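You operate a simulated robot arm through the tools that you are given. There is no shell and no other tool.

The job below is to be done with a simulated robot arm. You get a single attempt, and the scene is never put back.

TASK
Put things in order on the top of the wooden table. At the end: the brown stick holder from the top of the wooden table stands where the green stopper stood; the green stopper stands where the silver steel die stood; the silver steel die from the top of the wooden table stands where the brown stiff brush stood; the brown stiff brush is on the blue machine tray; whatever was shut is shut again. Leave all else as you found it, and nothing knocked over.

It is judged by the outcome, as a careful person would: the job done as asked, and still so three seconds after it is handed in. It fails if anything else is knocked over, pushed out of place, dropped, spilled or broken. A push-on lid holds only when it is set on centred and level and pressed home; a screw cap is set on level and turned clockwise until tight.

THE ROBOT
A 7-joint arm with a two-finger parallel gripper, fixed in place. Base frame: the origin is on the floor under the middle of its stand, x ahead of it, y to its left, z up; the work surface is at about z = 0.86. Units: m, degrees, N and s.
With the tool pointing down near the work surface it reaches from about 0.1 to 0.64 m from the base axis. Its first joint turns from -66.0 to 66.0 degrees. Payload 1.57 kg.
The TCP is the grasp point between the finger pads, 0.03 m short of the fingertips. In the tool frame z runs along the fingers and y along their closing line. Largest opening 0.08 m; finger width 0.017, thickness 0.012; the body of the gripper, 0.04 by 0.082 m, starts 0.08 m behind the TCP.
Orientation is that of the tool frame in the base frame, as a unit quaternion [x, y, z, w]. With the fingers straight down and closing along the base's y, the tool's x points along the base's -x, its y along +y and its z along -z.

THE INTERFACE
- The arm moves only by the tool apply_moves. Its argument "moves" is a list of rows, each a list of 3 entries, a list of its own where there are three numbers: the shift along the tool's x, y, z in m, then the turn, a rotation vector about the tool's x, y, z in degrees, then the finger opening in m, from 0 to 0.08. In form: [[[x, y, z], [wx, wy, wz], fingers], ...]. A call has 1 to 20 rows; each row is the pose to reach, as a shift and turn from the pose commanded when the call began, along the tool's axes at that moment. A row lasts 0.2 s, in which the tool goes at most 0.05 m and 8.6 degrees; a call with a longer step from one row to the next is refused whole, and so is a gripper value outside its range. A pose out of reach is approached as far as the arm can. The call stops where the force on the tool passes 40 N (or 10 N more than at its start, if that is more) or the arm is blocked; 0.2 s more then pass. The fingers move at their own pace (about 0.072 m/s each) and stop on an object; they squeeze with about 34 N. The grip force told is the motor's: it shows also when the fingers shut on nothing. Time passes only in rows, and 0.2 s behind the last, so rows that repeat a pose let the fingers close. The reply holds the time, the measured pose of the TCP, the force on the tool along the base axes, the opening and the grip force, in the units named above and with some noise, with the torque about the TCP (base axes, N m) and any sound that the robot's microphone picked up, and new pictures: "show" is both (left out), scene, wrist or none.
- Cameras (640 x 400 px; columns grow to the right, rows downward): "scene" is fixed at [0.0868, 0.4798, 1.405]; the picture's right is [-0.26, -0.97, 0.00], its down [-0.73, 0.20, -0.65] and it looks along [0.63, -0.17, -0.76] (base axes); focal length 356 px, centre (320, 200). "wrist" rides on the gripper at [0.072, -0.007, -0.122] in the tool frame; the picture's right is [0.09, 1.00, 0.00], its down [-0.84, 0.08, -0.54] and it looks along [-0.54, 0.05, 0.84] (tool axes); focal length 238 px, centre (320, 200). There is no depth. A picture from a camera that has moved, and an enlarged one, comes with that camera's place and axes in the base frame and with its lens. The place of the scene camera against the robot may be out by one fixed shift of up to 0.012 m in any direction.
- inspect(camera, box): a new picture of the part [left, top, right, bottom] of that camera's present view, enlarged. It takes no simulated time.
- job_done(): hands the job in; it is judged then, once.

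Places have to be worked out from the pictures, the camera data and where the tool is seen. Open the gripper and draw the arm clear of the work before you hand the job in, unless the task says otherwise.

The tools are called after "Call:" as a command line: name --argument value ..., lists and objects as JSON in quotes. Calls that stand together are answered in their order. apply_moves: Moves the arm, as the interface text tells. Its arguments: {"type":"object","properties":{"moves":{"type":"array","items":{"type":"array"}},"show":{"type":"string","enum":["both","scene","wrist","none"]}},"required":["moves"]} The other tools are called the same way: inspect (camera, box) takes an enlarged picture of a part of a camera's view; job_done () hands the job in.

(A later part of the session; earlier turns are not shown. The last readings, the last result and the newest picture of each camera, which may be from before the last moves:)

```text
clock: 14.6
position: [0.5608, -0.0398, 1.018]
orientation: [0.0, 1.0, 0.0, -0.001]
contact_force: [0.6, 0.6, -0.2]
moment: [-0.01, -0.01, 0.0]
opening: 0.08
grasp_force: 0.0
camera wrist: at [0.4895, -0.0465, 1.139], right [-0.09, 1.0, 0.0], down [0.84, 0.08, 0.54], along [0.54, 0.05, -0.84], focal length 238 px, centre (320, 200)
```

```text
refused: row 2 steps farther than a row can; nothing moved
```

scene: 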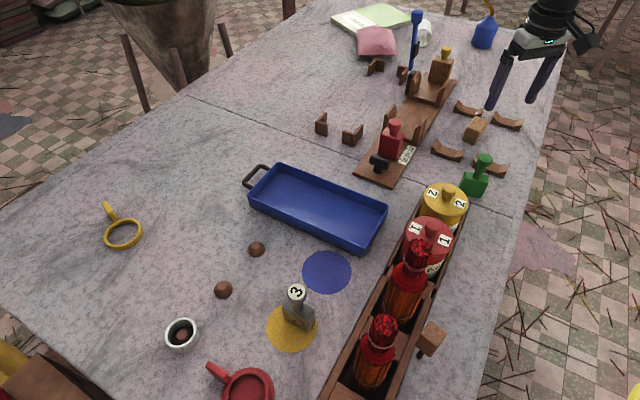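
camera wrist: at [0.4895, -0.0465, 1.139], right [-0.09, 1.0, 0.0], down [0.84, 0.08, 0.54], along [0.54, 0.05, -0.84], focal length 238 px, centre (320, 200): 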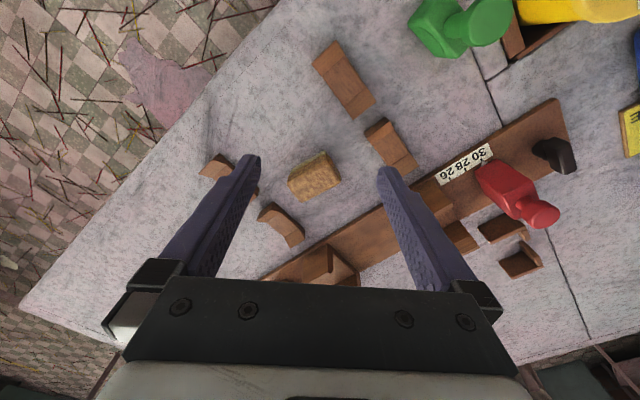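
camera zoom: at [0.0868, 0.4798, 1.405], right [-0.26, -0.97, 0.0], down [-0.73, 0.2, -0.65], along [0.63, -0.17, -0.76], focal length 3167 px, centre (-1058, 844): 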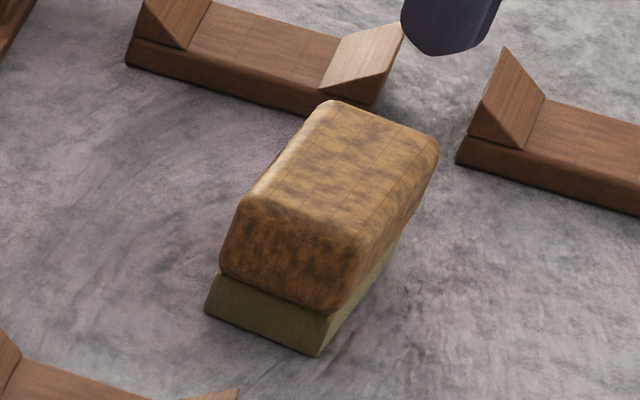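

One step was too long; I resend the same path with smaller steps.

Call:
apply_moves --moves '[[[0.01, 0.01, -0.04], [0, 0, 0], 0.08], [[0.03, 0.03, -0.08], [0, 0, 0], 0.08], [[0.05, 0.05, -0.12], [0, 0, 0], 0.08], [[0.08, 0.08, -0.14], [0, 0, 0], 0.08], [[0.11, 0.11, -0.15], [0, 0, 0], 0.08], [[0.14, 0.14, -0.15], [0, 0, 0], 0.08], [[0.16, 0.18, -0.15], [0, 0, 0], 0.08], [[0.18, 0.22, -0.15], [0, 0, 0], 0.08], [[0.19, 0.26, -0.15], [0, 0, 0], 0.08], [[0.2, 0.3, -0.15], [0, 0, 0], 0.08], [[0.21, 0.34, -0.15], [0, 0, 0], 0.08], [[0.21, 0.35, -0.15], [0, 0, 0], 0.08]]' --show "both"

```text
clock: 17.2
position: [0.3514, 0.3103, 1.1675]
orientation: [0.0, 1.0, 0.001, 0.0]
contact_force: [0.6, -0.2, 0.2]
moment: [0.0, -0.01, 0.0]
opening: 0.0799
grasp_force: 0.0
camera wrist: at [0.2793, 0.3046, 1.2895], right [-0.09, 1.0, 0.0], down [0.84, 0.08, 0.54], along [0.54, 0.05, -0.84], focal length 238 px, centre (320, 200)
```

scene: 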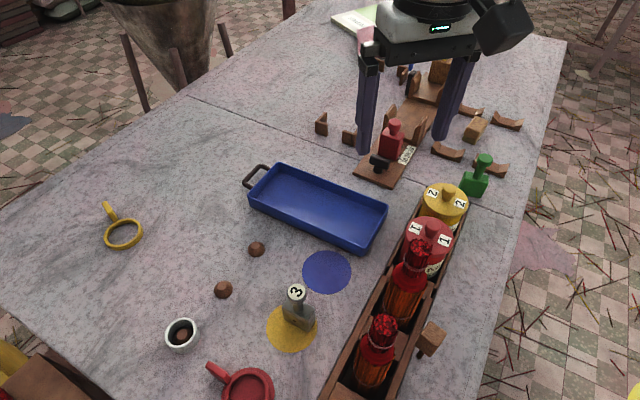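
wrist: 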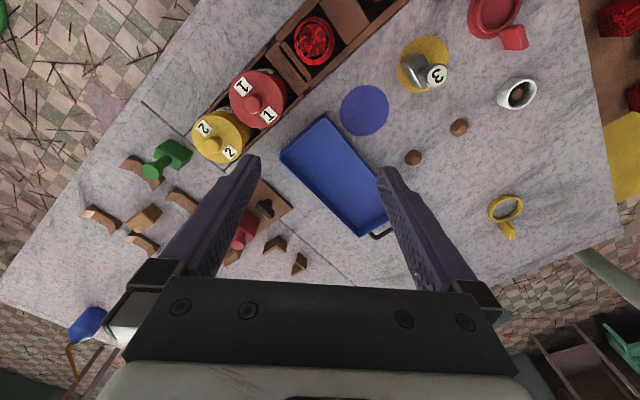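

Call:
inspect --camera "wrist" --box '[180, 0, 460, 180]'

Call:
inspect --camera "wrist" --box '[380, 0, 640, 170]'

Call:
inspect --camera "wrist" --box '[70, 120, 330, 290]'

```text
2.22 times, centred on (320, 90) of wrist
camera zoom: at [0.2793, 0.3046, 1.2895], right [-0.09, 1.0, 0.0], down [0.84, 0.08, 0.54], along [0.54, 0.05, -0.84], focal length 530 px, centre (320, 444)
```

zoom: 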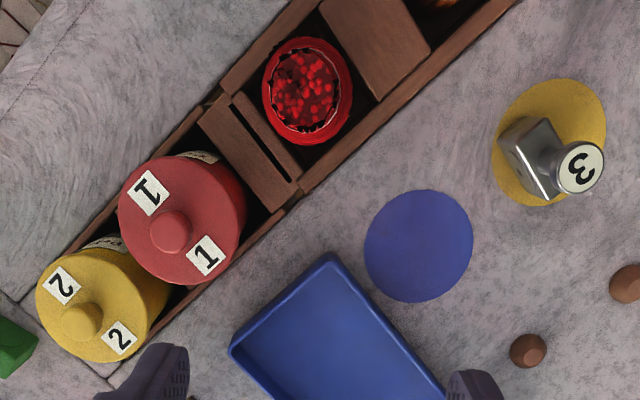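

```text
2.35 times, centred on (510, 85) of wrist
camera zoom: at [0.2793, 0.3046, 1.2895], right [-0.09, 1.0, 0.0], down [0.84, 0.08, 0.54], along [0.54, 0.05, -0.84], focal length 561 px, centre (-127, 471)
```

zoom: 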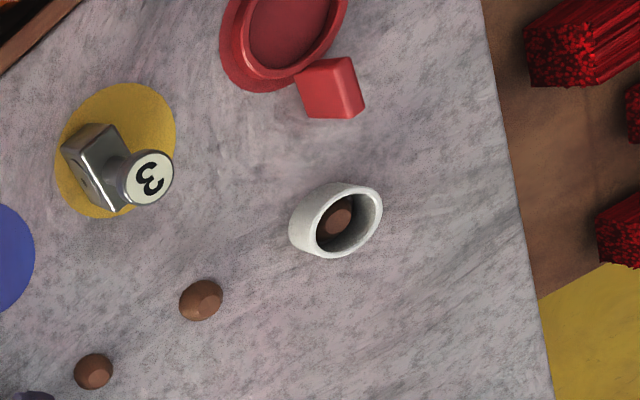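

```text
2.35 times, centred on (200, 205) of wrist
camera zoom: at [0.2793, 0.3046, 1.2895], right [-0.09, 1.0, 0.0], down [0.84, 0.08, 0.54], along [0.54, 0.05, -0.84], focal length 561 px, centre (602, 188)
```

zoom: 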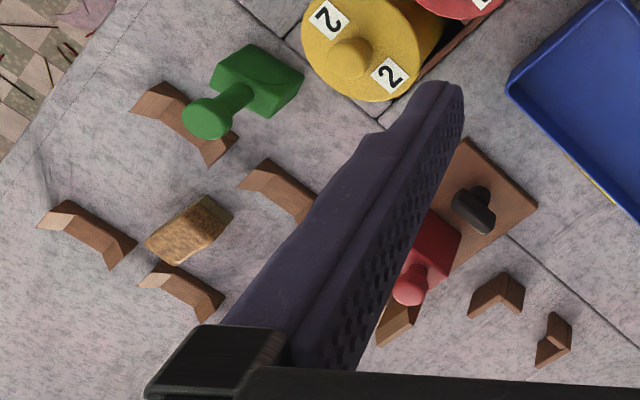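

I look closer at the rack compartments and the neighbouring bench for other holders/dies.

Call:
inspect --camera "wrist" --box '[255, 20, 345, 100]'

Call:
inspect --camera "wrist" --box '[310, 0, 410, 50]'

Call:
inspect --camera "wrist" --box '[500, 220, 640, 400]'

Call:
inspect --camera "scene" --box '[310, 330, 430, 400]'

```text
5.00 times, centred on (300, 60) of wrist
camera zoom: at [0.2793, 0.3046, 1.2895], right [-0.09, 1.0, 0.0], down [0.84, 0.08, 0.54], along [0.54, 0.05, -0.84], focal length 1192 px, centre (420, 900)
```

zoom: 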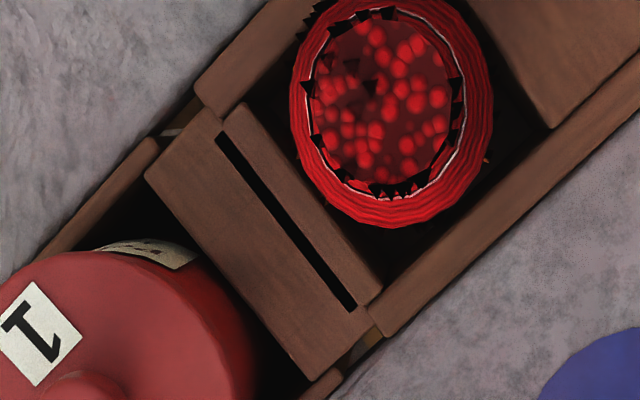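

```text
6.40 times, centred on (360, 25) of wrist
camera zoom: at [0.2793, 0.3046, 1.2895], right [-0.09, 1.0, 0.0], down [0.84, 0.08, 0.54], along [0.54, 0.05, -0.84], focal length 1525 px, centre (64, 1320)
```

zoom: 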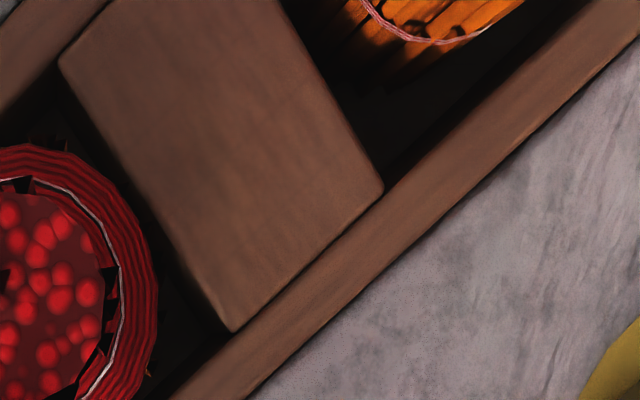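

```text
2.22 times, centred on (570, 310) of wrist
camera zoom: at [0.2793, 0.3046, 1.2895], right [-0.09, 1.0, 0.0], down [0.84, 0.08, 0.54], along [0.54, 0.05, -0.84], focal length 530 px, centre (-236, -44)
```

zoom: 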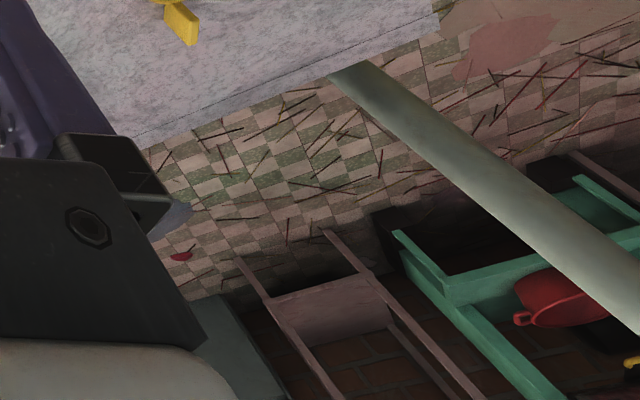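

```text
5.33 times, centred on (370, 365) of scene
camera zoom: at [0.0868, 0.4798, 1.405], right [-0.26, -0.97, 0.0], down [-0.73, 0.2, -0.65], along [0.63, -0.17, -0.76], focal length 1900 px, centre (53, -680)
```

zoom: 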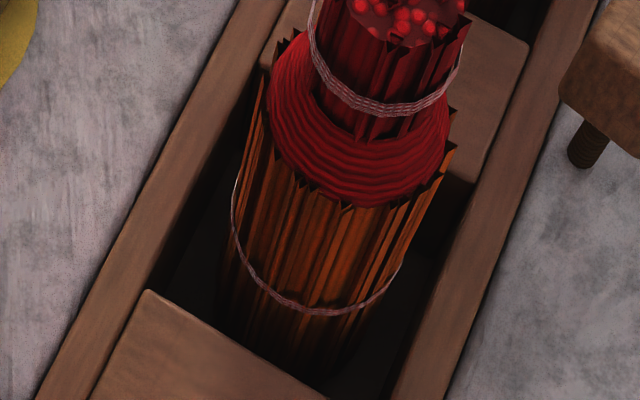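

Besides the mallet-like block-on-peg at (0.20, 0.30) there is no other single small brown object within reach; the V-rests are a set of four identical ones. I take a lower side view of the block-on-peg: first move back to the right side with the camera looking along +y.

Call:
apply_moves --moves '[[[0.01, -0.01, -0.02], [0, 0, -8], 0.08], [[0.025, -0.02, -0.03], [0, 0, -16], 0.08], [[0.04, -0.035, -0.03], [0, 0, -24], 0.08], [[0.055, -0.05, -0.03], [0, 0, -32], 0.08], [[0.07, -0.07, -0.03], [0, 0, -40], 0.08], [[0.085, -0.09, -0.03], [0, 0, -48], 0.08], [[0.1, -0.11, -0.03], [0, 0, -56], 0.08], [[0.115, -0.13, -0.03], [0, 0, -64], 0.08], [[0.13, -0.15, -0.03], [0, 0, -72], 0.08], [[0.14, -0.16, -0.03], [0, 0, -80], 0.08], [[0.15, -0.17, -0.03], [0, 0, -88], 0.08], [[0.152, -0.18, -0.02], [0, 0, -90], 0.08], [[0.152, -0.18, -0.02], [0, 0, -90], 0.08]]' --show "none"

```text
clock: 20.0
position: [0.1991, 0.1312, 1.1877]
orientation: [0.708, -0.707, -0.001, 0.0]
contact_force: [-0.1, 0.0, -0.8]
moment: [0.0, -0.01, -0.01]
opening: 0.0799
grasp_force: 0.0
```

Now I lower and tilt the tool 30° so that the wrist camera looks at the object nearly from the side, staying about 9 cm short of it.

Call:
apply_moves --moves '[[[0, 0, 0.03], [0, -6, 0], 0.08], [[0, 0, 0.06], [0, -12, 0], 0.08], [[0, 0, 0.1], [0, -18, 0], 0.08], [[-0.01, 0, 0.14], [0, -24, 0], 0.08], [[-0.03, 0, 0.17], [0, -30, 0], 0.08], [[-0.05, 0, 0.2], [0, -30, 0], 0.08], [[-0.06, 0, 0.215], [0, -30, 0], 0.08], [[-0.06, 0, 0.215], [0, -30, 0], 0.08]]' --show "both"

```text
clock: 21.8
position: [0.1999, 0.191, 0.9719]
orientation: [0.683, -0.683, -0.183, -0.183]
contact_force: [-0.5, -0.2, 1.3]
moment: [-0.02, 0.0, -0.01]
opening: 0.0799
grasp_force: 0.1
camera wrist: at [0.2053, 0.0679, 1.0424], right [-1.0, -0.08, -0.05], down [-0.08, 0.45, 0.89], along [-0.05, 0.89, -0.46], focal length 238 px, centre (320, 200)
```

scene: 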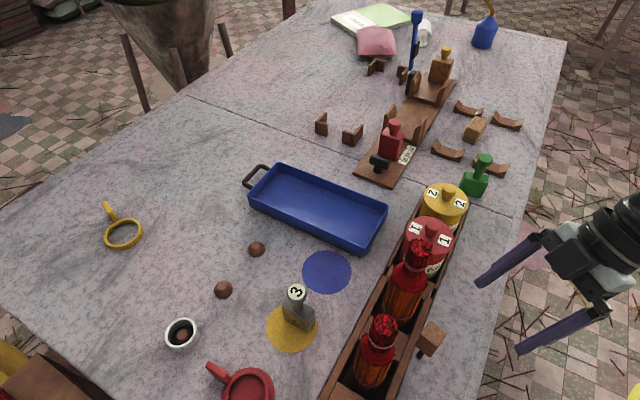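
wrist: 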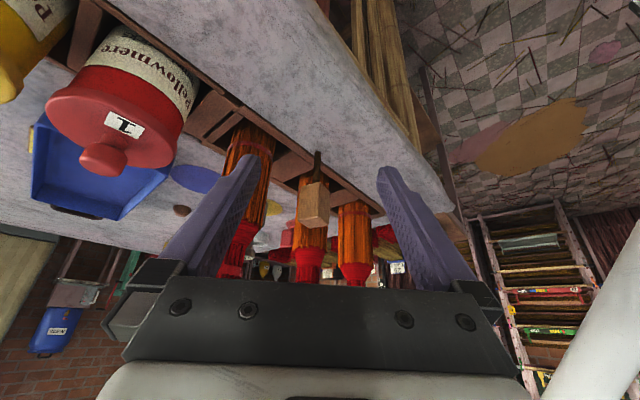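

Call:
inspect --camera "wrist" --box '[280, 140, 350, 240]'

Call:
inspect --camera "wrist" --box '[180, 60, 460, 290]'

Call:
inspect --camera "wrist" --box '[460, 190, 640, 400]'

Call:
inspect --camera "scene" --box '[420, 35, 480, 100]'

```text
4.00 times, centred on (315, 190) of wrist
camera zoom: at [0.2053, 0.0679, 1.0424], right [-1.0, -0.08, -0.05], down [-0.08, 0.45, 0.89], along [-0.05, 0.89, -0.46], focal length 953 px, centre (340, 240)
```

zoom: 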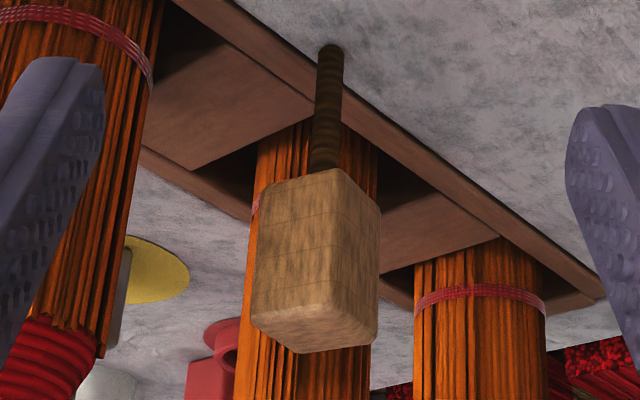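

```text
1.74 times, centred on (320, 175) of wrist
camera zoom: at [0.2053, 0.0679, 1.0424], right [-1.0, -0.08, -0.05], down [-0.08, 0.45, 0.89], along [-0.05, 0.89, -0.46], focal length 414 px, centre (320, 244)
```

zoom: 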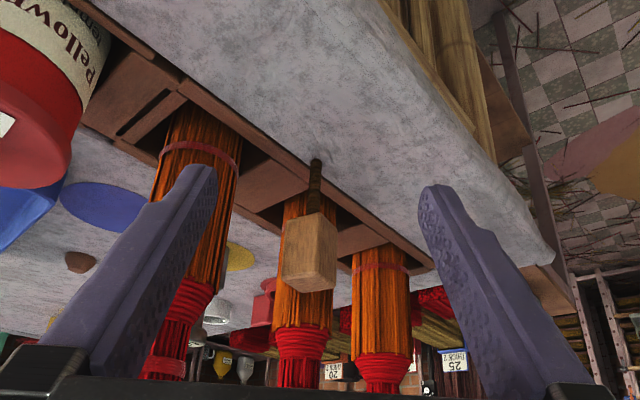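

```text
1.90 times, centred on (550, 295) of wrist
camera zoom: at [0.2053, 0.0679, 1.0424], right [-1.0, -0.08, -0.05], down [-0.08, 0.45, 0.89], along [-0.05, 0.89, -0.46], focal length 454 px, centre (-118, 19)
```

zoom: 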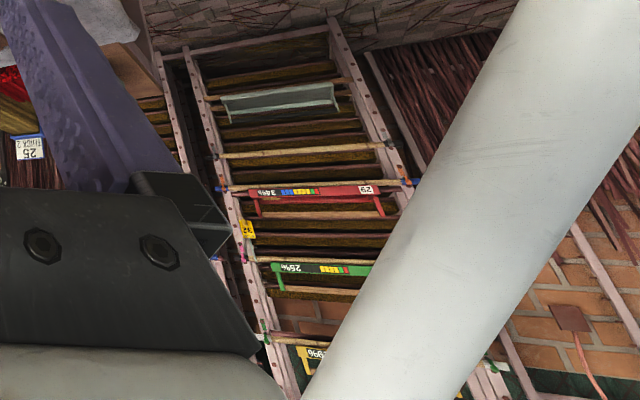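

```text
6.15 times, centred on (450, 68) of scene
camera zoom: at [0.0868, 0.4798, 1.405], right [-0.26, -0.97, 0.0], down [-0.73, 0.2, -0.65], along [0.63, -0.17, -0.76], focal length 2193 px, centre (-480, 1015)
```

zoom: 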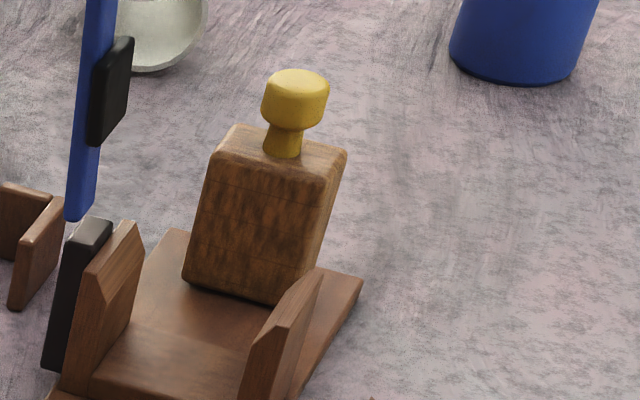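

The object is free-standing: a wooden head on a thin ribbed stick. It is the only single brown stick-like item within reach, so I take it as the stick holder. I now back off upward and untilt, then turn so the fingers line up with the brush's short axis (about 38°).

Call:
apply_moves --moves '[[[-0.02, 0, -0.0346], [0, 0, 0], 0.08], [[-0.04, 0, -0.0693], [0, 6, 0], 0.08], [[-0.06, 0, -0.1039], [0, 12, 0], 0.08], [[-0.08, 0, -0.1386], [0, 18, 0], 0.08], [[-0.1, 0, -0.1732], [0, 24, 0], 0.08], [[-0.1, 0, -0.1732], [0, 30, 0], 0.08], [[-0.1, 0, -0.1732], [0, 30, 0], 0.08]]' --show "none"

```text
clock: 23.4
position: [0.1984, 0.1895, 1.1718]
orientation: [-0.707, 0.707, -0.001, 0.0]
contact_force: [-0.3, 0.2, -0.1]
moment: [0.0, -0.03, 0.0]
opening: 0.0801
grasp_force: 0.0
```

Call:
apply_moves --moves '[[[0.0127, -0.0233, 0], [0, 0, 8.3], 0.08], [[0.0254, -0.0466, 0], [0, 0, 16.6], 0.08], [[0.0381, -0.07, 0], [0, 0, 24.9], 0.08], [[0.0508, -0.0933, 0], [0, 0, 33.2], 0.08], [[0.0635, -0.1166, 0], [0, 0, 41.5], 0.08], [[0.0762, -0.14, 0], [0, 0, 49.8], 0.08], [[0.0889, -0.1633, 0], [0, 0, 58.1], 0.08], [[0.1016, -0.1866, 0], [0, 0, 66.4], 0.08], [[0.1142, -0.21, 0], [0, 0, 74.7], 0.08], [[0.1269, -0.2333, 0], [0, 0, 83], 0.08], [[0.1396, -0.2566, 0.01], [0, 0, 91.3], 0.08], [[0.1523, -0.28, 0.02], [0, 0, 99.6], 0.08], [[0.165, -0.3033, 0.03], [0, 0, 107.9], 0.08], [[0.1777, -0.3266, 0.04], [0, 0, 116.2], 0.08], [[0.1904, -0.35, 0.06], [0, 0, 124.5], 0.08], [[0.2031, -0.3733, 0.08], [0, 0, 132.8], 0.08], [[0.2158, -0.3966, 0.1], [0, 0, 141.1], 0.08], [[0.2285, -0.42, 0.12], [0, 0, 141.7], 0.08], [[0.2285, -0.42, 0.12], [0, 0, 141.7], 0.08]]' --show "both"

```text
clock: 27.4
position: [0.6135, -0.0375, 1.0483]
orientation: [0.436, 0.9, 0.0, 0.0]
contact_force: [0.0, 0.8, 0.0]
moment: [0.0, -0.02, -0.02]
opening: 0.0798
grasp_force: 0.1
out of reach, approached as far as the arm can: row 18, 19
camera wrist: at [0.5634, 0.0155, 1.1708], right [0.73, 0.69, 0.0], down [0.58, -0.61, 0.54], along [0.37, -0.39, -0.84], focal length 238 px, centre (320, 200)
```

scene: 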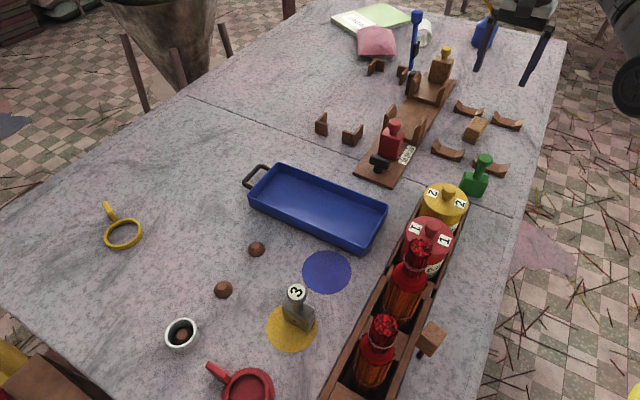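
wrist: 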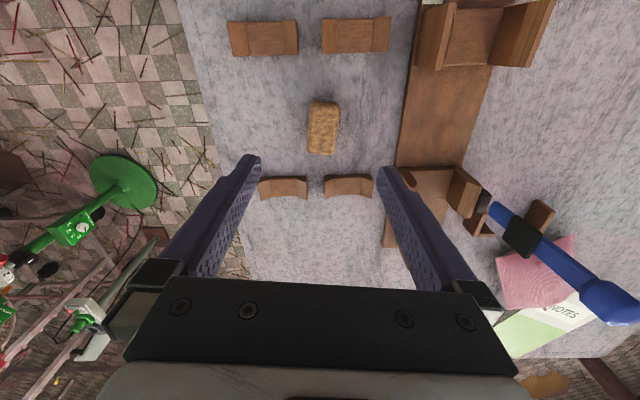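

The view is now aligned with the table; the brush sits right ahead. I enlarge it to get its exact centre and angle.

Call:
inspect --camera "wrist" --box '[270, 80, 370, 180]'

Call:
inspect --camera "wrist" --box '[190, 0, 440, 220]'

```text
4.00 times, centred on (320, 130) of wrist
camera zoom: at [0.5634, 0.0155, 1.1708], right [0.73, 0.69, 0.0], down [0.58, -0.61, 0.54], along [0.37, -0.39, -0.84], focal length 953 px, centre (320, 480)
```

zoom: 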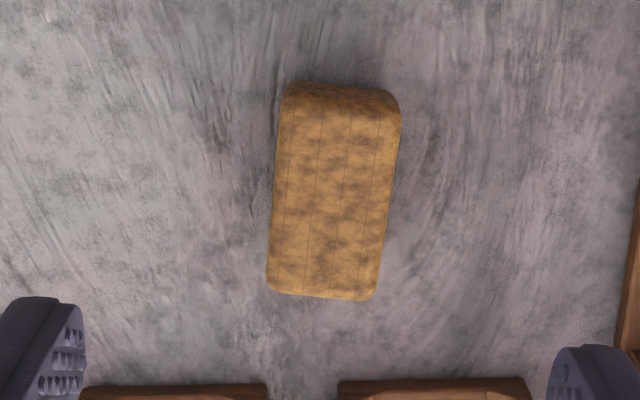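

```text
1.82 times, centred on (315, 110) of wrist
camera zoom: at [0.5634, 0.0155, 1.1708], right [0.73, 0.69, 0.0], down [0.58, -0.61, 0.54], along [0.37, -0.39, -0.84], focal length 433 px, centre (329, 364)
```

zoom: 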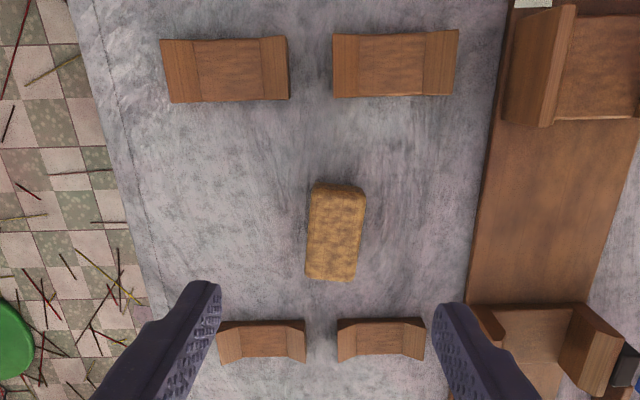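

Brush centre is about (0.621, −0.041), top near z 0.90, long axis at −52°, matching the fingers. I descend above it to z ≈ 0.94 with the fingers at 0.065 and check the pose.

Call:
apply_moves --moves '[[[-0.001, 0, 0.03], [0, 0, 0], 0.07], [[-0.002, 0, 0.06], [0, 0, 0], 0.065], [[-0.003, 0, 0.09], [0, 0, 0], 0.065], [[-0.0033, 0.0003, 0.11], [0, 0, 0], 0.065], [[-0.0033, 0.0003, 0.11], [0, 0, 0], 0.065]]' --show "both"

```text
clock: 28.6
position: [0.6161, -0.0403, 0.9385]
orientation: [0.436, 0.9, 0.0, 0.0]
contact_force: [-0.4, 0.1, 0.3]
moment: [0.01, 0.03, 0.01]
opening: 0.065
grasp_force: 0.0
camera wrist: at [0.5658, 0.013, 1.0608], right [0.72, 0.69, 0.0], down [0.58, -0.61, 0.54], along [0.37, -0.39, -0.84], focal length 238 px, centre (320, 200)
```

scene: 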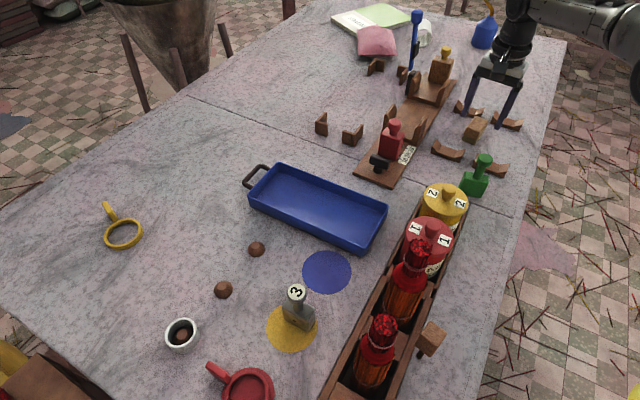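
wrist: 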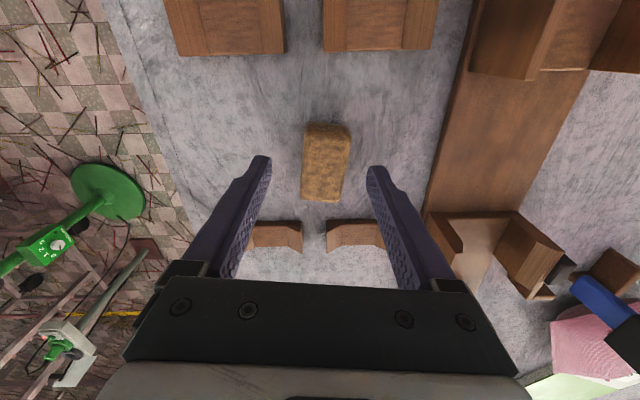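

Call:
inspect --camera "wrist" --box '[240, 110, 400, 210]'

```text
4.00 times, centred on (320, 160) of wrist
camera zoom: at [0.5658, 0.013, 1.0608], right [0.72, 0.69, 0.0], down [0.58, -0.61, 0.54], along [0.37, -0.39, -0.84], focal length 953 px, centre (320, 360)
```

zoom: 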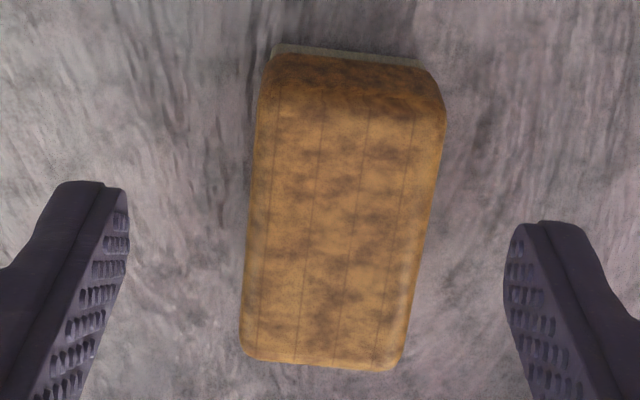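

The brush centre is about 3.6 mm toward the right finger and 3 mm farther; I correct that, descend to z ≈ 0.897 and stay open to check the contact.

Call:
apply_moves --moves '[[[-0.0031, 0.0036, 0.005], [0, 0, 0], 0.065], [[-0.0031, 0.0036, 0.02], [0, 0, 0], 0.065], [[-0.0031, 0.0036, 0.032], [0, 0, 0], 0.065], [[-0.0031, 0.0036, 0.0415], [0, 0, 0], 0.065], [[-0.0031, 0.0036, 0.0415], [0, 0, 0], 0.065]]' --show "wrist"

```text
clock: 29.8
position: [0.6197, -0.0405, 0.8965]
orientation: [0.436, 0.9, 0.0, 0.0]
contact_force: [-0.7, 0.6, -0.7]
moment: [0.02, -0.01, -0.02]
opening: 0.0651
grasp_force: 0.1
camera wrist: at [0.5705, 0.0125, 1.0189], right [0.72, 0.69, 0.0], down [0.58, -0.61, 0.54], along [0.37, -0.39, -0.84], focal length 238 px, centre (320, 200)
```

wrist: 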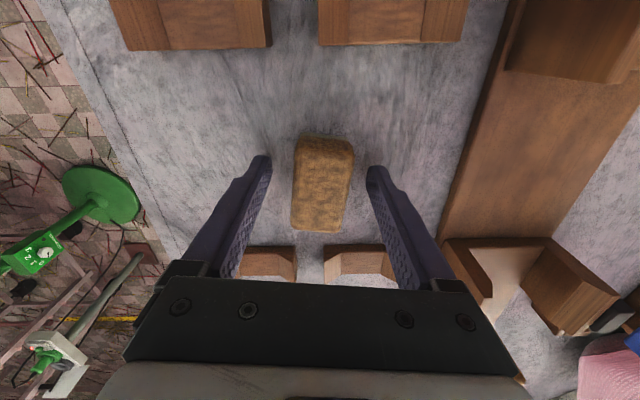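

The fingers straddle the brush without contact. I close on it.

Call:
apply_moves --moves '[[[0, 0, 0], [0, 0, 0], 0.03], [[0, 0, 0], [0, 0, 0], 0.01], [[0, 0, 0], [0, 0, 0], 0.0], [[0, 0, 0], [0, 0, 0], 0.0]]' --show "wrist"

```text
clock: 30.8
position: [0.6196, -0.0406, 0.8958]
orientation: [0.436, 0.9, 0.0, 0.0]
contact_force: [0.7, 0.6, 0.6]
moment: [-0.01, -0.02, 0.0]
opening: 0.033
grasp_force: 33.9
camera wrist: at [0.5705, 0.0125, 1.0191], right [0.72, 0.69, 0.0], down [0.58, -0.61, 0.54], along [0.37, -0.39, -0.84], focal length 238 px, centre (320, 200)
```

wrist: 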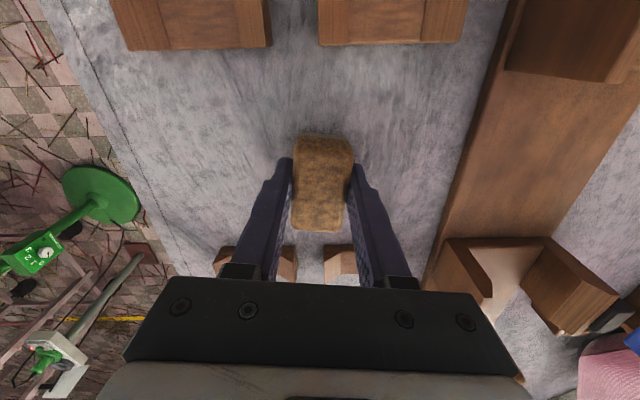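

The grip holds at 0.033 m. I lift the brush and carry it high over to the blue tray's near end.

Call:
apply_moves --moves '[[[0, 0, -0.015], [0, 0, 0], 0.0], [[0, 0, -0.04], [0, 0, 0], 0.0], [[0.01, 0.003, -0.075], [0, 0, 0], 0.0], [[0.03, 0.008, -0.11], [0, 0, 0], 0.0], [[0.06, 0.016, -0.14], [0, 0, 0], 0.0], [[0.1, 0.027, -0.16], [0, 0, 0], 0.0], [[0.145, 0.04, -0.165], [0, 0, 0], 0.0], [[0.19, 0.051, -0.165], [0, 0, 0], 0.0], [[0.235, 0.064, -0.165], [0, 0, 0], 0.0], [[0.28, 0.076, -0.165], [0, 0, 0], 0.0], [[0.325, 0.088, -0.165], [0, 0, 0], 0.0], [[0.365, 0.099, -0.165], [0, 0, 0], 0.0], [[0.3948, 0.107, -0.165], [0, 0, 0], 0.0], [[0.3948, 0.107, -0.165], [0, 0, 0], 0.0]]' --show "both"

```text
clock: 33.8
position: [0.4583, 0.3356, 1.0611]
orientation: [0.436, 0.9, -0.001, 0.0]
contact_force: [0.1, 0.0, 0.1]
moment: [0.01, 0.02, -0.02]
opening: 0.0001
grasp_force: 21.3
camera wrist: at [0.4085, 0.3889, 1.1837], right [0.72, 0.69, 0.0], down [0.58, -0.61, 0.54], along [0.37, -0.39, -0.84], focal length 238 px, centre (320, 200)
```

scene: 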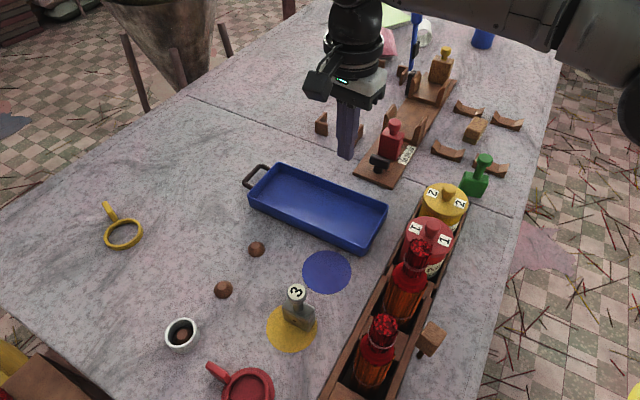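
wrist: 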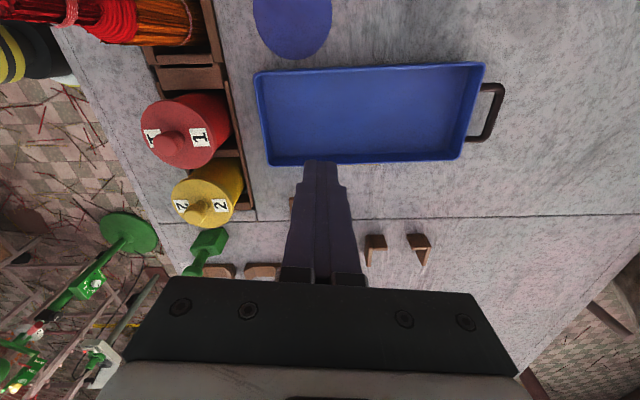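

The fingers closed empty – the brush slipped out and seems to be still at its place. I check it in the scene view.

Call:
inspect --camera "scene" --box '[425, 95, 529, 160]'

Call:
inspect --camera "wrist" --box '[140, 0, 500, 280]'

```text
6.15 times, centred on (477, 128) of scene
camera zoom: at [0.0868, 0.4798, 1.405], right [-0.26, -0.97, 0.0], down [-0.73, 0.2, -0.65], along [0.63, -0.17, -0.76], focal length 2193 px, centre (-646, 646)
```

zoom: 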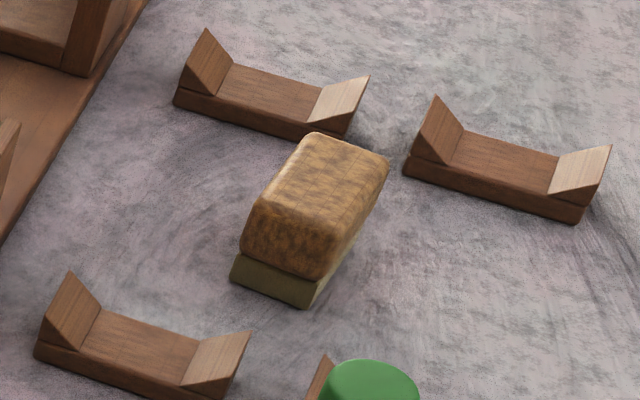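

```text
1.43 times, centred on (320, 140) of wrist
camera zoom: at [0.4085, 0.3889, 1.1837], right [0.72, 0.69, 0.0], down [0.58, -0.61, 0.54], along [0.37, -0.39, -0.84], focal length 340 px, centre (320, 286)
```

zoom: 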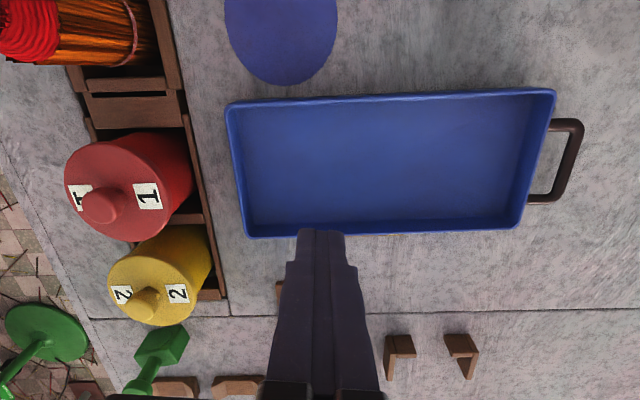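

The brush stayed put (shift under a millimetre) and simply slid out of the pads. I go back above it with open fingers to regrasp, this time lifting slowly while watching the force.

Call:
apply_moves --moves '[[[-0.045, -0.012, 0], [0, 0, 0], 0.065], [[-0.09, -0.024, 0], [0, 0, 0], 0.065], [[-0.135, -0.036, 0], [0, 0, 0], 0.065], [[-0.18, -0.048, 0], [0, 0, 0], 0.065], [[-0.225, -0.06, 0], [0, 0, 0], 0.065], [[-0.27, -0.072, 0], [0, 0, 0], 0.065], [[-0.315, -0.084, 0.01], [0, 0, 0], 0.065], [[-0.345, -0.092, 0.04], [0, 0, 0], 0.065], [[-0.37, -0.0987, 0.075], [0, 0, 0], 0.065], [[-0.39, -0.104, 0.105], [0, 0, 0], 0.065], [[-0.396, -0.1056, 0.12], [0, 0, 0], 0.065], [[-0.396, -0.1056, 0.12], [0, 0, 0], 0.065]]' --show "wrist"

Call:
inspect --camera "wrist" --box '[240, 110, 400, 210]'

```text
clock: 36.4
position: [0.622, -0.0409, 0.9423]
orientation: [0.436, 0.9, 0.0, 0.0]
contact_force: [0.2, -0.2, 0.0]
moment: [0.02, 0.0, -0.03]
opening: 0.0649
grasp_force: 0.0
camera wrist: at [0.5722, 0.0126, 1.0636], right [0.72, 0.69, 0.0], down [0.58, -0.61, 0.54], along [0.37, -0.39, -0.84], focal length 238 px, centre (320, 200)
```

wrist: 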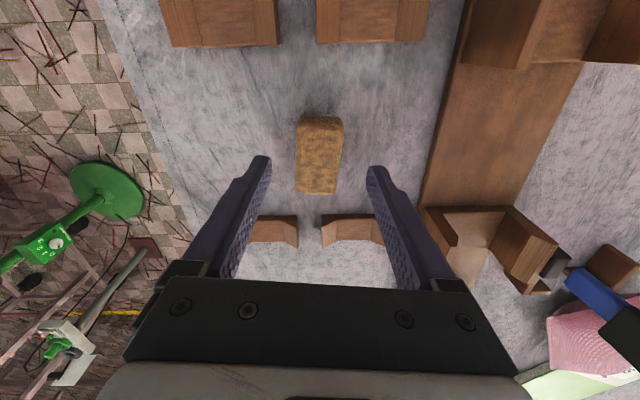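

```text
4.00 times, centred on (320, 160) of wrist
camera zoom: at [0.5722, 0.0126, 1.0636], right [0.72, 0.69, 0.0], down [0.58, -0.61, 0.54], along [0.37, -0.39, -0.84], focal length 953 px, centre (320, 360)
```

zoom: 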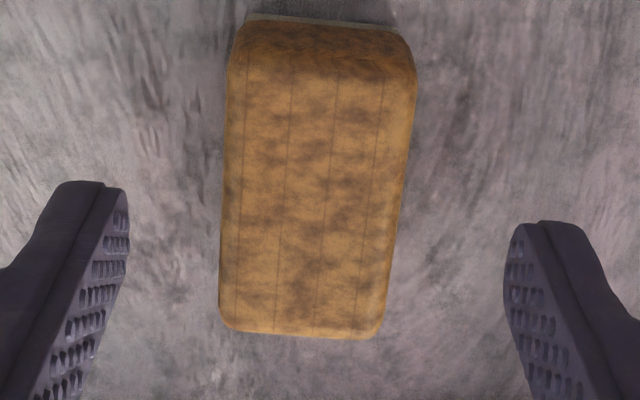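

The brush is centred at about (0.620, −0.040), and it moved a hair, so it is a loose object. I descend lower (z ≈ 0.892) and close again.

Call:
apply_moves --moves '[[[0.0023, -0.0011, 0.01], [0, 0, 0], 0.06], [[0.0023, -0.0011, 0.025], [0, 0, 0], 0.06], [[0.0023, -0.0011, 0.04], [0, 0, 0], 0.06], [[0.0023, -0.0011, 0.05], [0, 0, 0], 0.06], [[0.0023, -0.0011, 0.05], [0, 0, 0], 0.06], [[0.0023, -0.0011, 0.05], [0, 0, 0], 0.03], [[0.0023, -0.0011, 0.05], [0, 0, 0], 0.0], [[0.0023, -0.0011, 0.05], [0, 0, 0], 0.0], [[0.0023, -0.0011, 0.05], [0, 0, 0], 0.0]]' --show "wrist"

```text
clock: 38.4
position: [0.6189, -0.0393, 0.8922]
orientation: [0.436, 0.9, 0.0, 0.001]
contact_force: [-0.1, -0.1, -0.4]
moment: [-0.01, -0.01, 0.0]
opening: 0.0335
grasp_force: 33.7
camera wrist: at [0.5701, 0.0137, 1.0141], right [0.72, 0.69, 0.0], down [0.58, -0.61, 0.54], along [0.37, -0.39, -0.84], focal length 238 px, centre (320, 200)
```

wrist: 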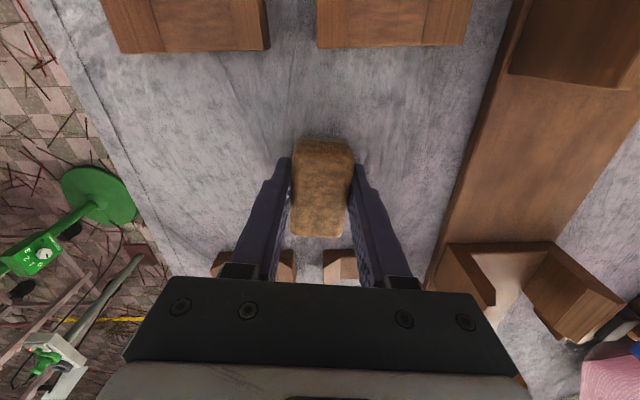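

Grip 33.7 N at 0.0335 m. I lift only 6 mm, slowly, and read the force and opening.

Call:
apply_moves --moves '[[[0, 0, -0.001], [0, 0, 0], 0.0], [[0, 0, -0.002], [0, 0, 0], 0.0], [[0, 0, -0.003], [0, 0, 0], 0.0], [[0, 0, -0.0045], [0, 0, 0], 0.0], [[0, 0, -0.006], [0, 0, 0], 0.0]]' --show "both"

```text
clock: 39.6
position: [0.6196, -0.0391, 0.8981]
orientation: [0.436, 0.9, 0.0, 0.001]
contact_force: [0.9, -0.6, -0.6]
moment: [-0.01, -0.01, 0.05]
opening: 0.0333
grasp_force: 34.2
camera wrist: at [0.57, 0.0135, 1.0206], right [0.72, 0.69, 0.0], down [0.58, -0.61, 0.54], along [0.37, -0.39, -0.84], focal length 238 px, centre (320, 200)
```

scene: 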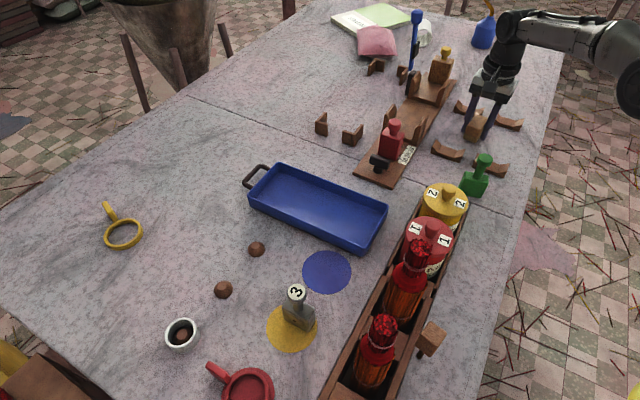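
wrist: 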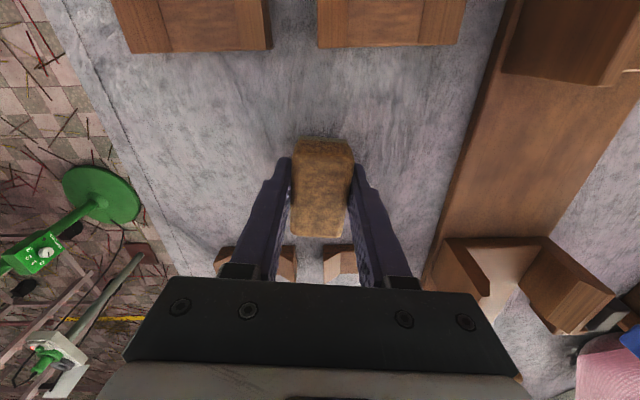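

The brush appears to move with the gripper. I check for a gap beneath it in an enlarged scene view.

Call:
inspect --camera "scene" --box '[435, 85, 523, 155]'

Call:
inspect --camera "wrist" --box '[240, 110, 400, 250]'

```text
5.71 times, centred on (479, 120) of scene
camera zoom: at [0.0868, 0.4798, 1.405], right [-0.26, -0.97, 0.0], down [-0.73, 0.2, -0.65], along [0.63, -0.17, -0.76], focal length 2036 px, centre (-589, 657)
```

zoom: 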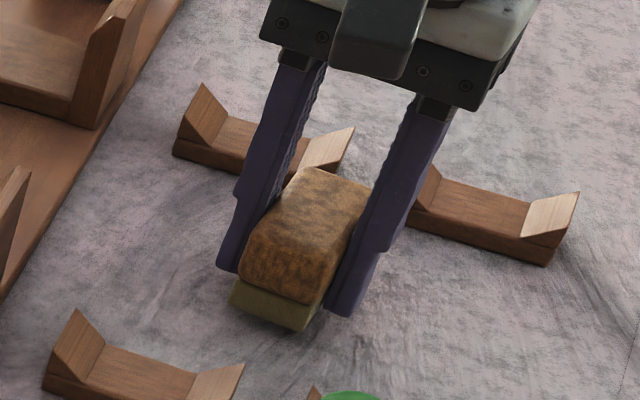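

```text
2.86 times, centred on (320, 180) of wrist
camera zoom: at [0.57, 0.0135, 1.0206], right [0.72, 0.69, 0.0], down [0.58, -0.61, 0.54], along [0.37, -0.39, -0.84], focal length 681 px, centre (320, 257)
```

zoom: 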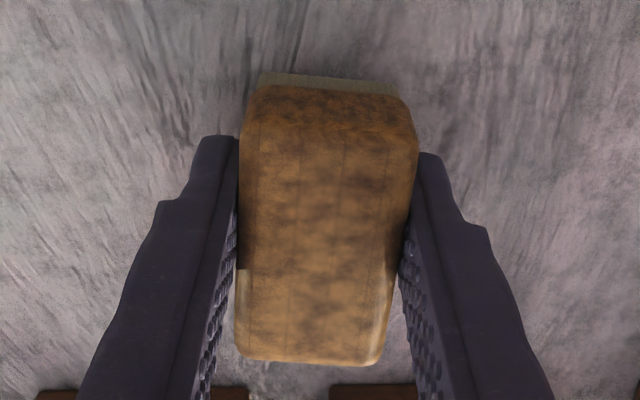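

The bristle edge has risen with the gripper – it is held now. I continue lifting gently and check again before travelling.

Call:
apply_moves --moves '[[[0, 0, -0.004], [0, 0, 0], 0.0], [[0, 0, -0.01], [0, 0, 0], 0.0], [[0, 0, -0.018], [0, 0, 0], 0.0], [[0, 0, -0.028], [0, 0, 0], 0.0], [[0, 0, -0.038], [0, 0, 0], 0.0], [[0, 0, -0.045], [0, 0, 0], 0.0]]' --show "both"

```text
clock: 41.0
position: [0.6192, -0.0402, 0.944]
orientation: [0.436, 0.9, 0.0, 0.0]
contact_force: [0.1, 0.4, -1.0]
moment: [0.0, -0.02, 0.01]
opening: 0.0331
grasp_force: 33.5
camera wrist: at [0.5697, 0.0133, 1.0657], right [0.72, 0.69, 0.0], down [0.58, -0.61, 0.54], along [0.37, -0.39, -0.84], focal length 238 px, centre (320, 200)
```

scene: 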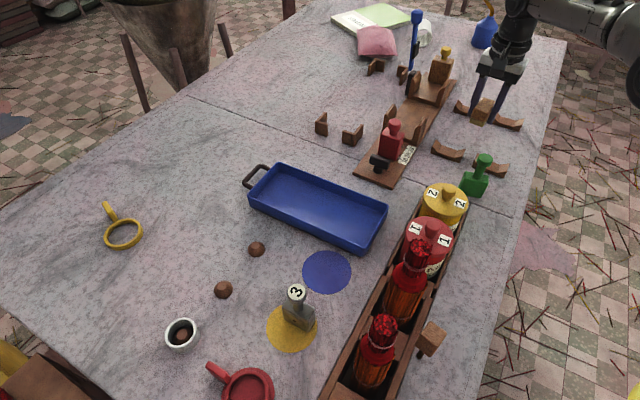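
wrist: 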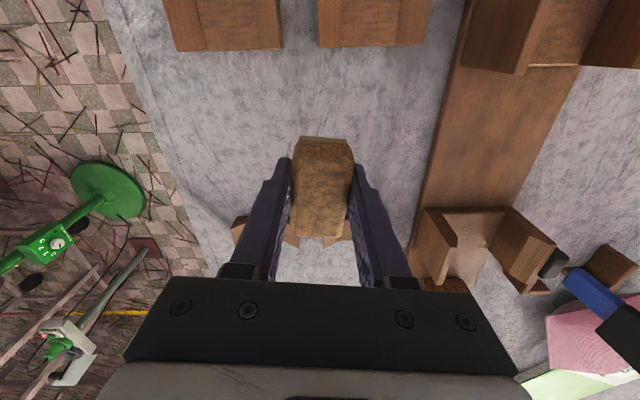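

The brush is held firmly at z 0.944. I travel to the tray at a gentler speed.

Call:
apply_moves --moves '[[[0, 0, -0.015], [0, 0, 0], 0.0], [[0.005, 0.001, -0.035], [0, 0, 0], 0.0], [[0.015, 0.004, -0.058], [0, 0, 0], 0.0], [[0.03, 0.008, -0.08], [0, 0, 0], 0.0], [[0.05, 0.0135, -0.1], [0, 0, 0], 0.0], [[0.075, 0.02, -0.11], [0, 0, 0], 0.0], [[0.105, 0.028, -0.115], [0, 0, 0], 0.0], [[0.135, 0.036, -0.115], [0, 0, 0], 0.0], [[0.165, 0.045, -0.115], [0, 0, 0], 0.0], [[0.195, 0.053, -0.115], [0, 0, 0], 0.0], [[0.225, 0.061, -0.115], [0, 0, 0], 0.0], [[0.255, 0.069, -0.115], [0, 0, 0], 0.0], [[0.285, 0.077, -0.115], [0, 0, 0], 0.0], [[0.315, 0.0855, -0.115], [0, 0, 0], 0.0], [[0.345, 0.0938, -0.115], [0, 0, 0], 0.0], [[0.37, 0.1005, -0.115], [0, 0, 0], 0.0], [[0.388, 0.1055, -0.115], [0, 0, 0], 0.0], [[0.3942, 0.1072, -0.115], [0, 0, 0], 0.0], [[0.3942, 0.1072, -0.115], [0, 0, 0], 0.0]]' --show "both"

```text
clock: 45.0
position: [0.4575, 0.3363, 1.0587]
orientation: [0.437, 0.9, -0.001, 0.001]
contact_force: [-0.2, 0.0, -1.2]
moment: [0.0, 0.01, 0.0]
opening: 0.0332
grasp_force: 34.3
camera wrist: at [0.4091, 0.3899, 1.1806], right [0.72, 0.69, 0.0], down [0.58, -0.61, 0.54], along [0.37, -0.39, -0.84], focal length 238 px, centre (320, 200)
```

scene: 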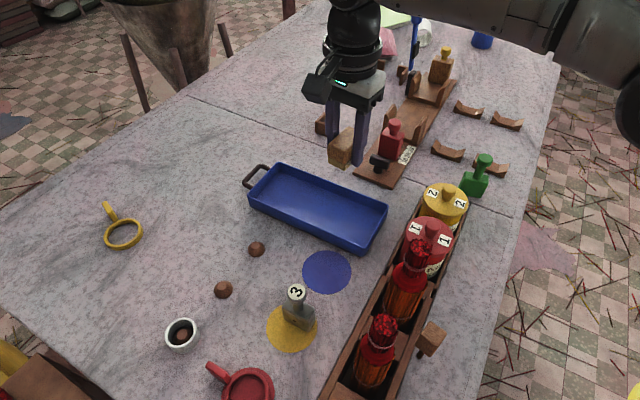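
wrist: 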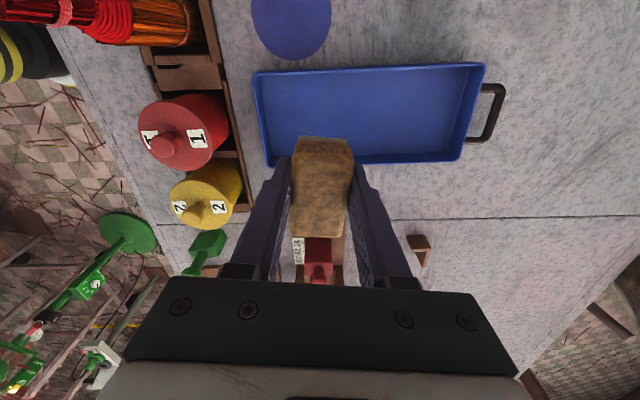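

The tray corners come out at about (0.371,0.323), (0.546,0.500), (0.628,0.423), (0.453,0.247), so the brush is centred across the tray, ~7 cm from its near end. I turn 7° to align with the tray and descend to just above its floor.

Call:
apply_moves --moves '[[[0, 0, 0.02], [0, 0, -3], 0.0], [[0, 0, 0.045], [0, 0, -7], 0.0], [[0, 0, 0.07], [0, 0, -7], 0.0], [[0, 0, 0.095], [0, 0, -7], 0.0], [[0, 0, 0.115], [0, 0, -7], 0.0], [[0, 0, 0.13], [0, 0, -7], 0.0], [[0, 0, 0.143], [0, 0, -7], 0.0], [[0, 0, 0.143], [0, 0, -7], 0.0]]' --show "both"

```text
clock: 46.8
position: [0.4588, 0.3358, 0.9159]
orientation: [0.38, 0.925, 0.0, 0.0]
contact_force: [1.3, -0.1, -0.6]
moment: [0.0, -0.03, -0.01]
opening: 0.0333
grasp_force: 33.8
camera wrist: at [0.404, 0.3824, 1.0374], right [0.63, 0.77, 0.0], down [0.65, -0.53, 0.54], along [0.42, -0.34, -0.84], focal length 238 px, centre (320, 200)
```

scene: 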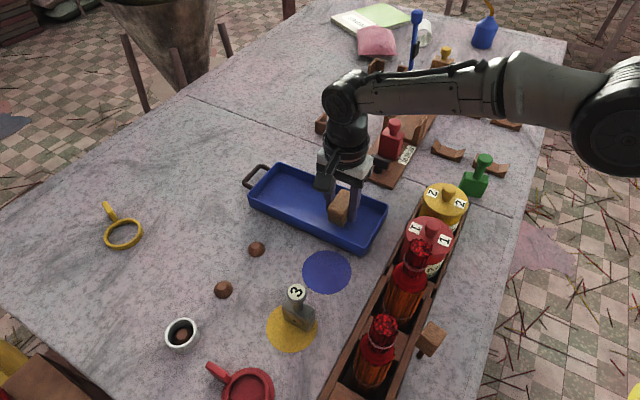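
wrist: 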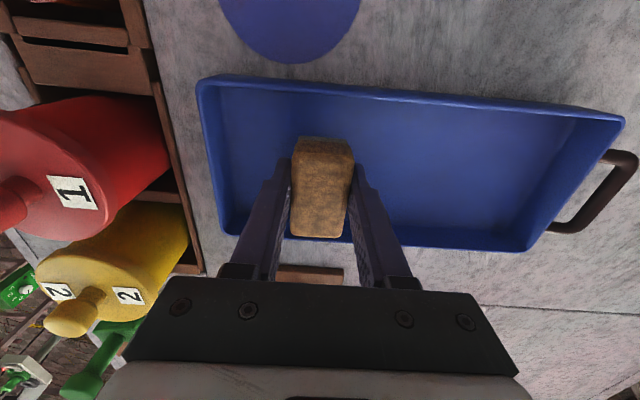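

The brush hangs well inside the tray. I lower step by step to touch the floor.

Call:
apply_moves --moves '[[[0, 0, 0.004], [0, 0, 0], 0.0], [[0, 0, 0.008], [0, 0, 0], 0.0], [[0, 0, 0.012], [0, 0, 0], 0.0], [[0, 0, 0.015], [0, 0, 0], 0.0]]' --show "none"

```text
clock: 47.8
position: [0.4599, 0.3354, 0.8995]
orientation: [0.381, 0.925, 0.0, 0.0]
contact_force: [-0.5, -0.1, -0.7]
moment: [-0.01, -0.04, -0.01]
opening: 0.0332
grasp_force: 33.8
```

Call:
apply_moves --moves '[[[0, 0, 0.002], [0, 0, 0], 0.0], [[0, 0, 0.003], [0, 0, 0], 0.0]]' --show "none"

```text
clock: 48.4
position: [0.4598, 0.3367, 0.9004]
orientation: [0.38, 0.925, 0.001, 0.001]
contact_force: [-4.2, -4.0, 13.4]
moment: [-0.19, 0.07, -0.02]
opening: 0.0333
grasp_force: 33.9
```

Contact with the tray floor (13 N). I ease up 2 mm, open the fingers to 0.055, and rise straight up.

Call:
apply_moves --moves '[[[0, 0, -0.0015], [0, 0, 0], 0.03], [[0, 0, -0.002], [0, 0, 0], 0.04], [[0, 0, -0.002], [0, 0, 0], 0.055], [[0, 0, -0.002], [0, 0, 0], 0.055], [[0, 0, -0.02], [0, 0, 0], 0.055], [[0, 0, -0.05], [0, 0, 0], 0.055], [[0, 0, -0.09], [0, 0, 0], 0.055], [[0, 0, -0.13], [0, 0, 0], 0.055], [[0, 0, -0.17], [0, 0, 0], 0.06]]' --show "both"

```text
clock: 50.4
position: [0.4592, 0.3357, 1.0672]
orientation: [0.38, 0.925, 0.001, 0.0]
contact_force: [0.3, 0.0, 0.5]
moment: [0.02, 0.04, 0.0]
opening: 0.0601
grasp_force: 0.1
camera wrist: at [0.4033, 0.3828, 1.1898], right [0.63, 0.77, 0.0], down [0.65, -0.53, 0.54], along [0.42, -0.34, -0.84], focal length 238 px, centre (320, 200)
```

scene: 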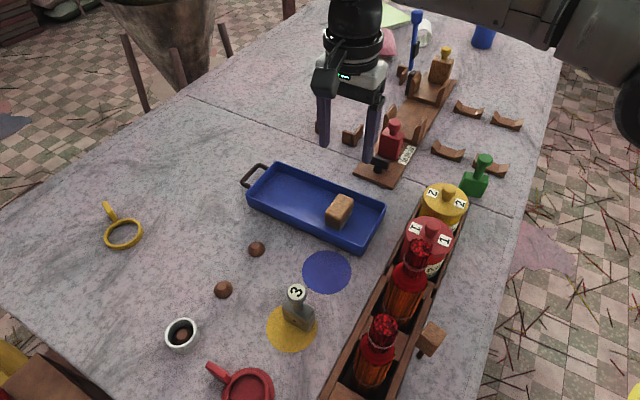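
wrist: 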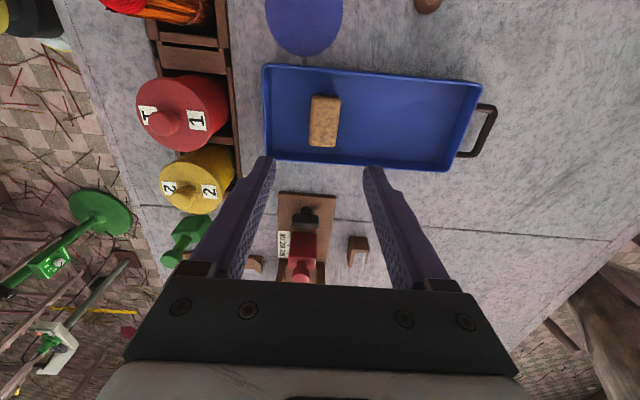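

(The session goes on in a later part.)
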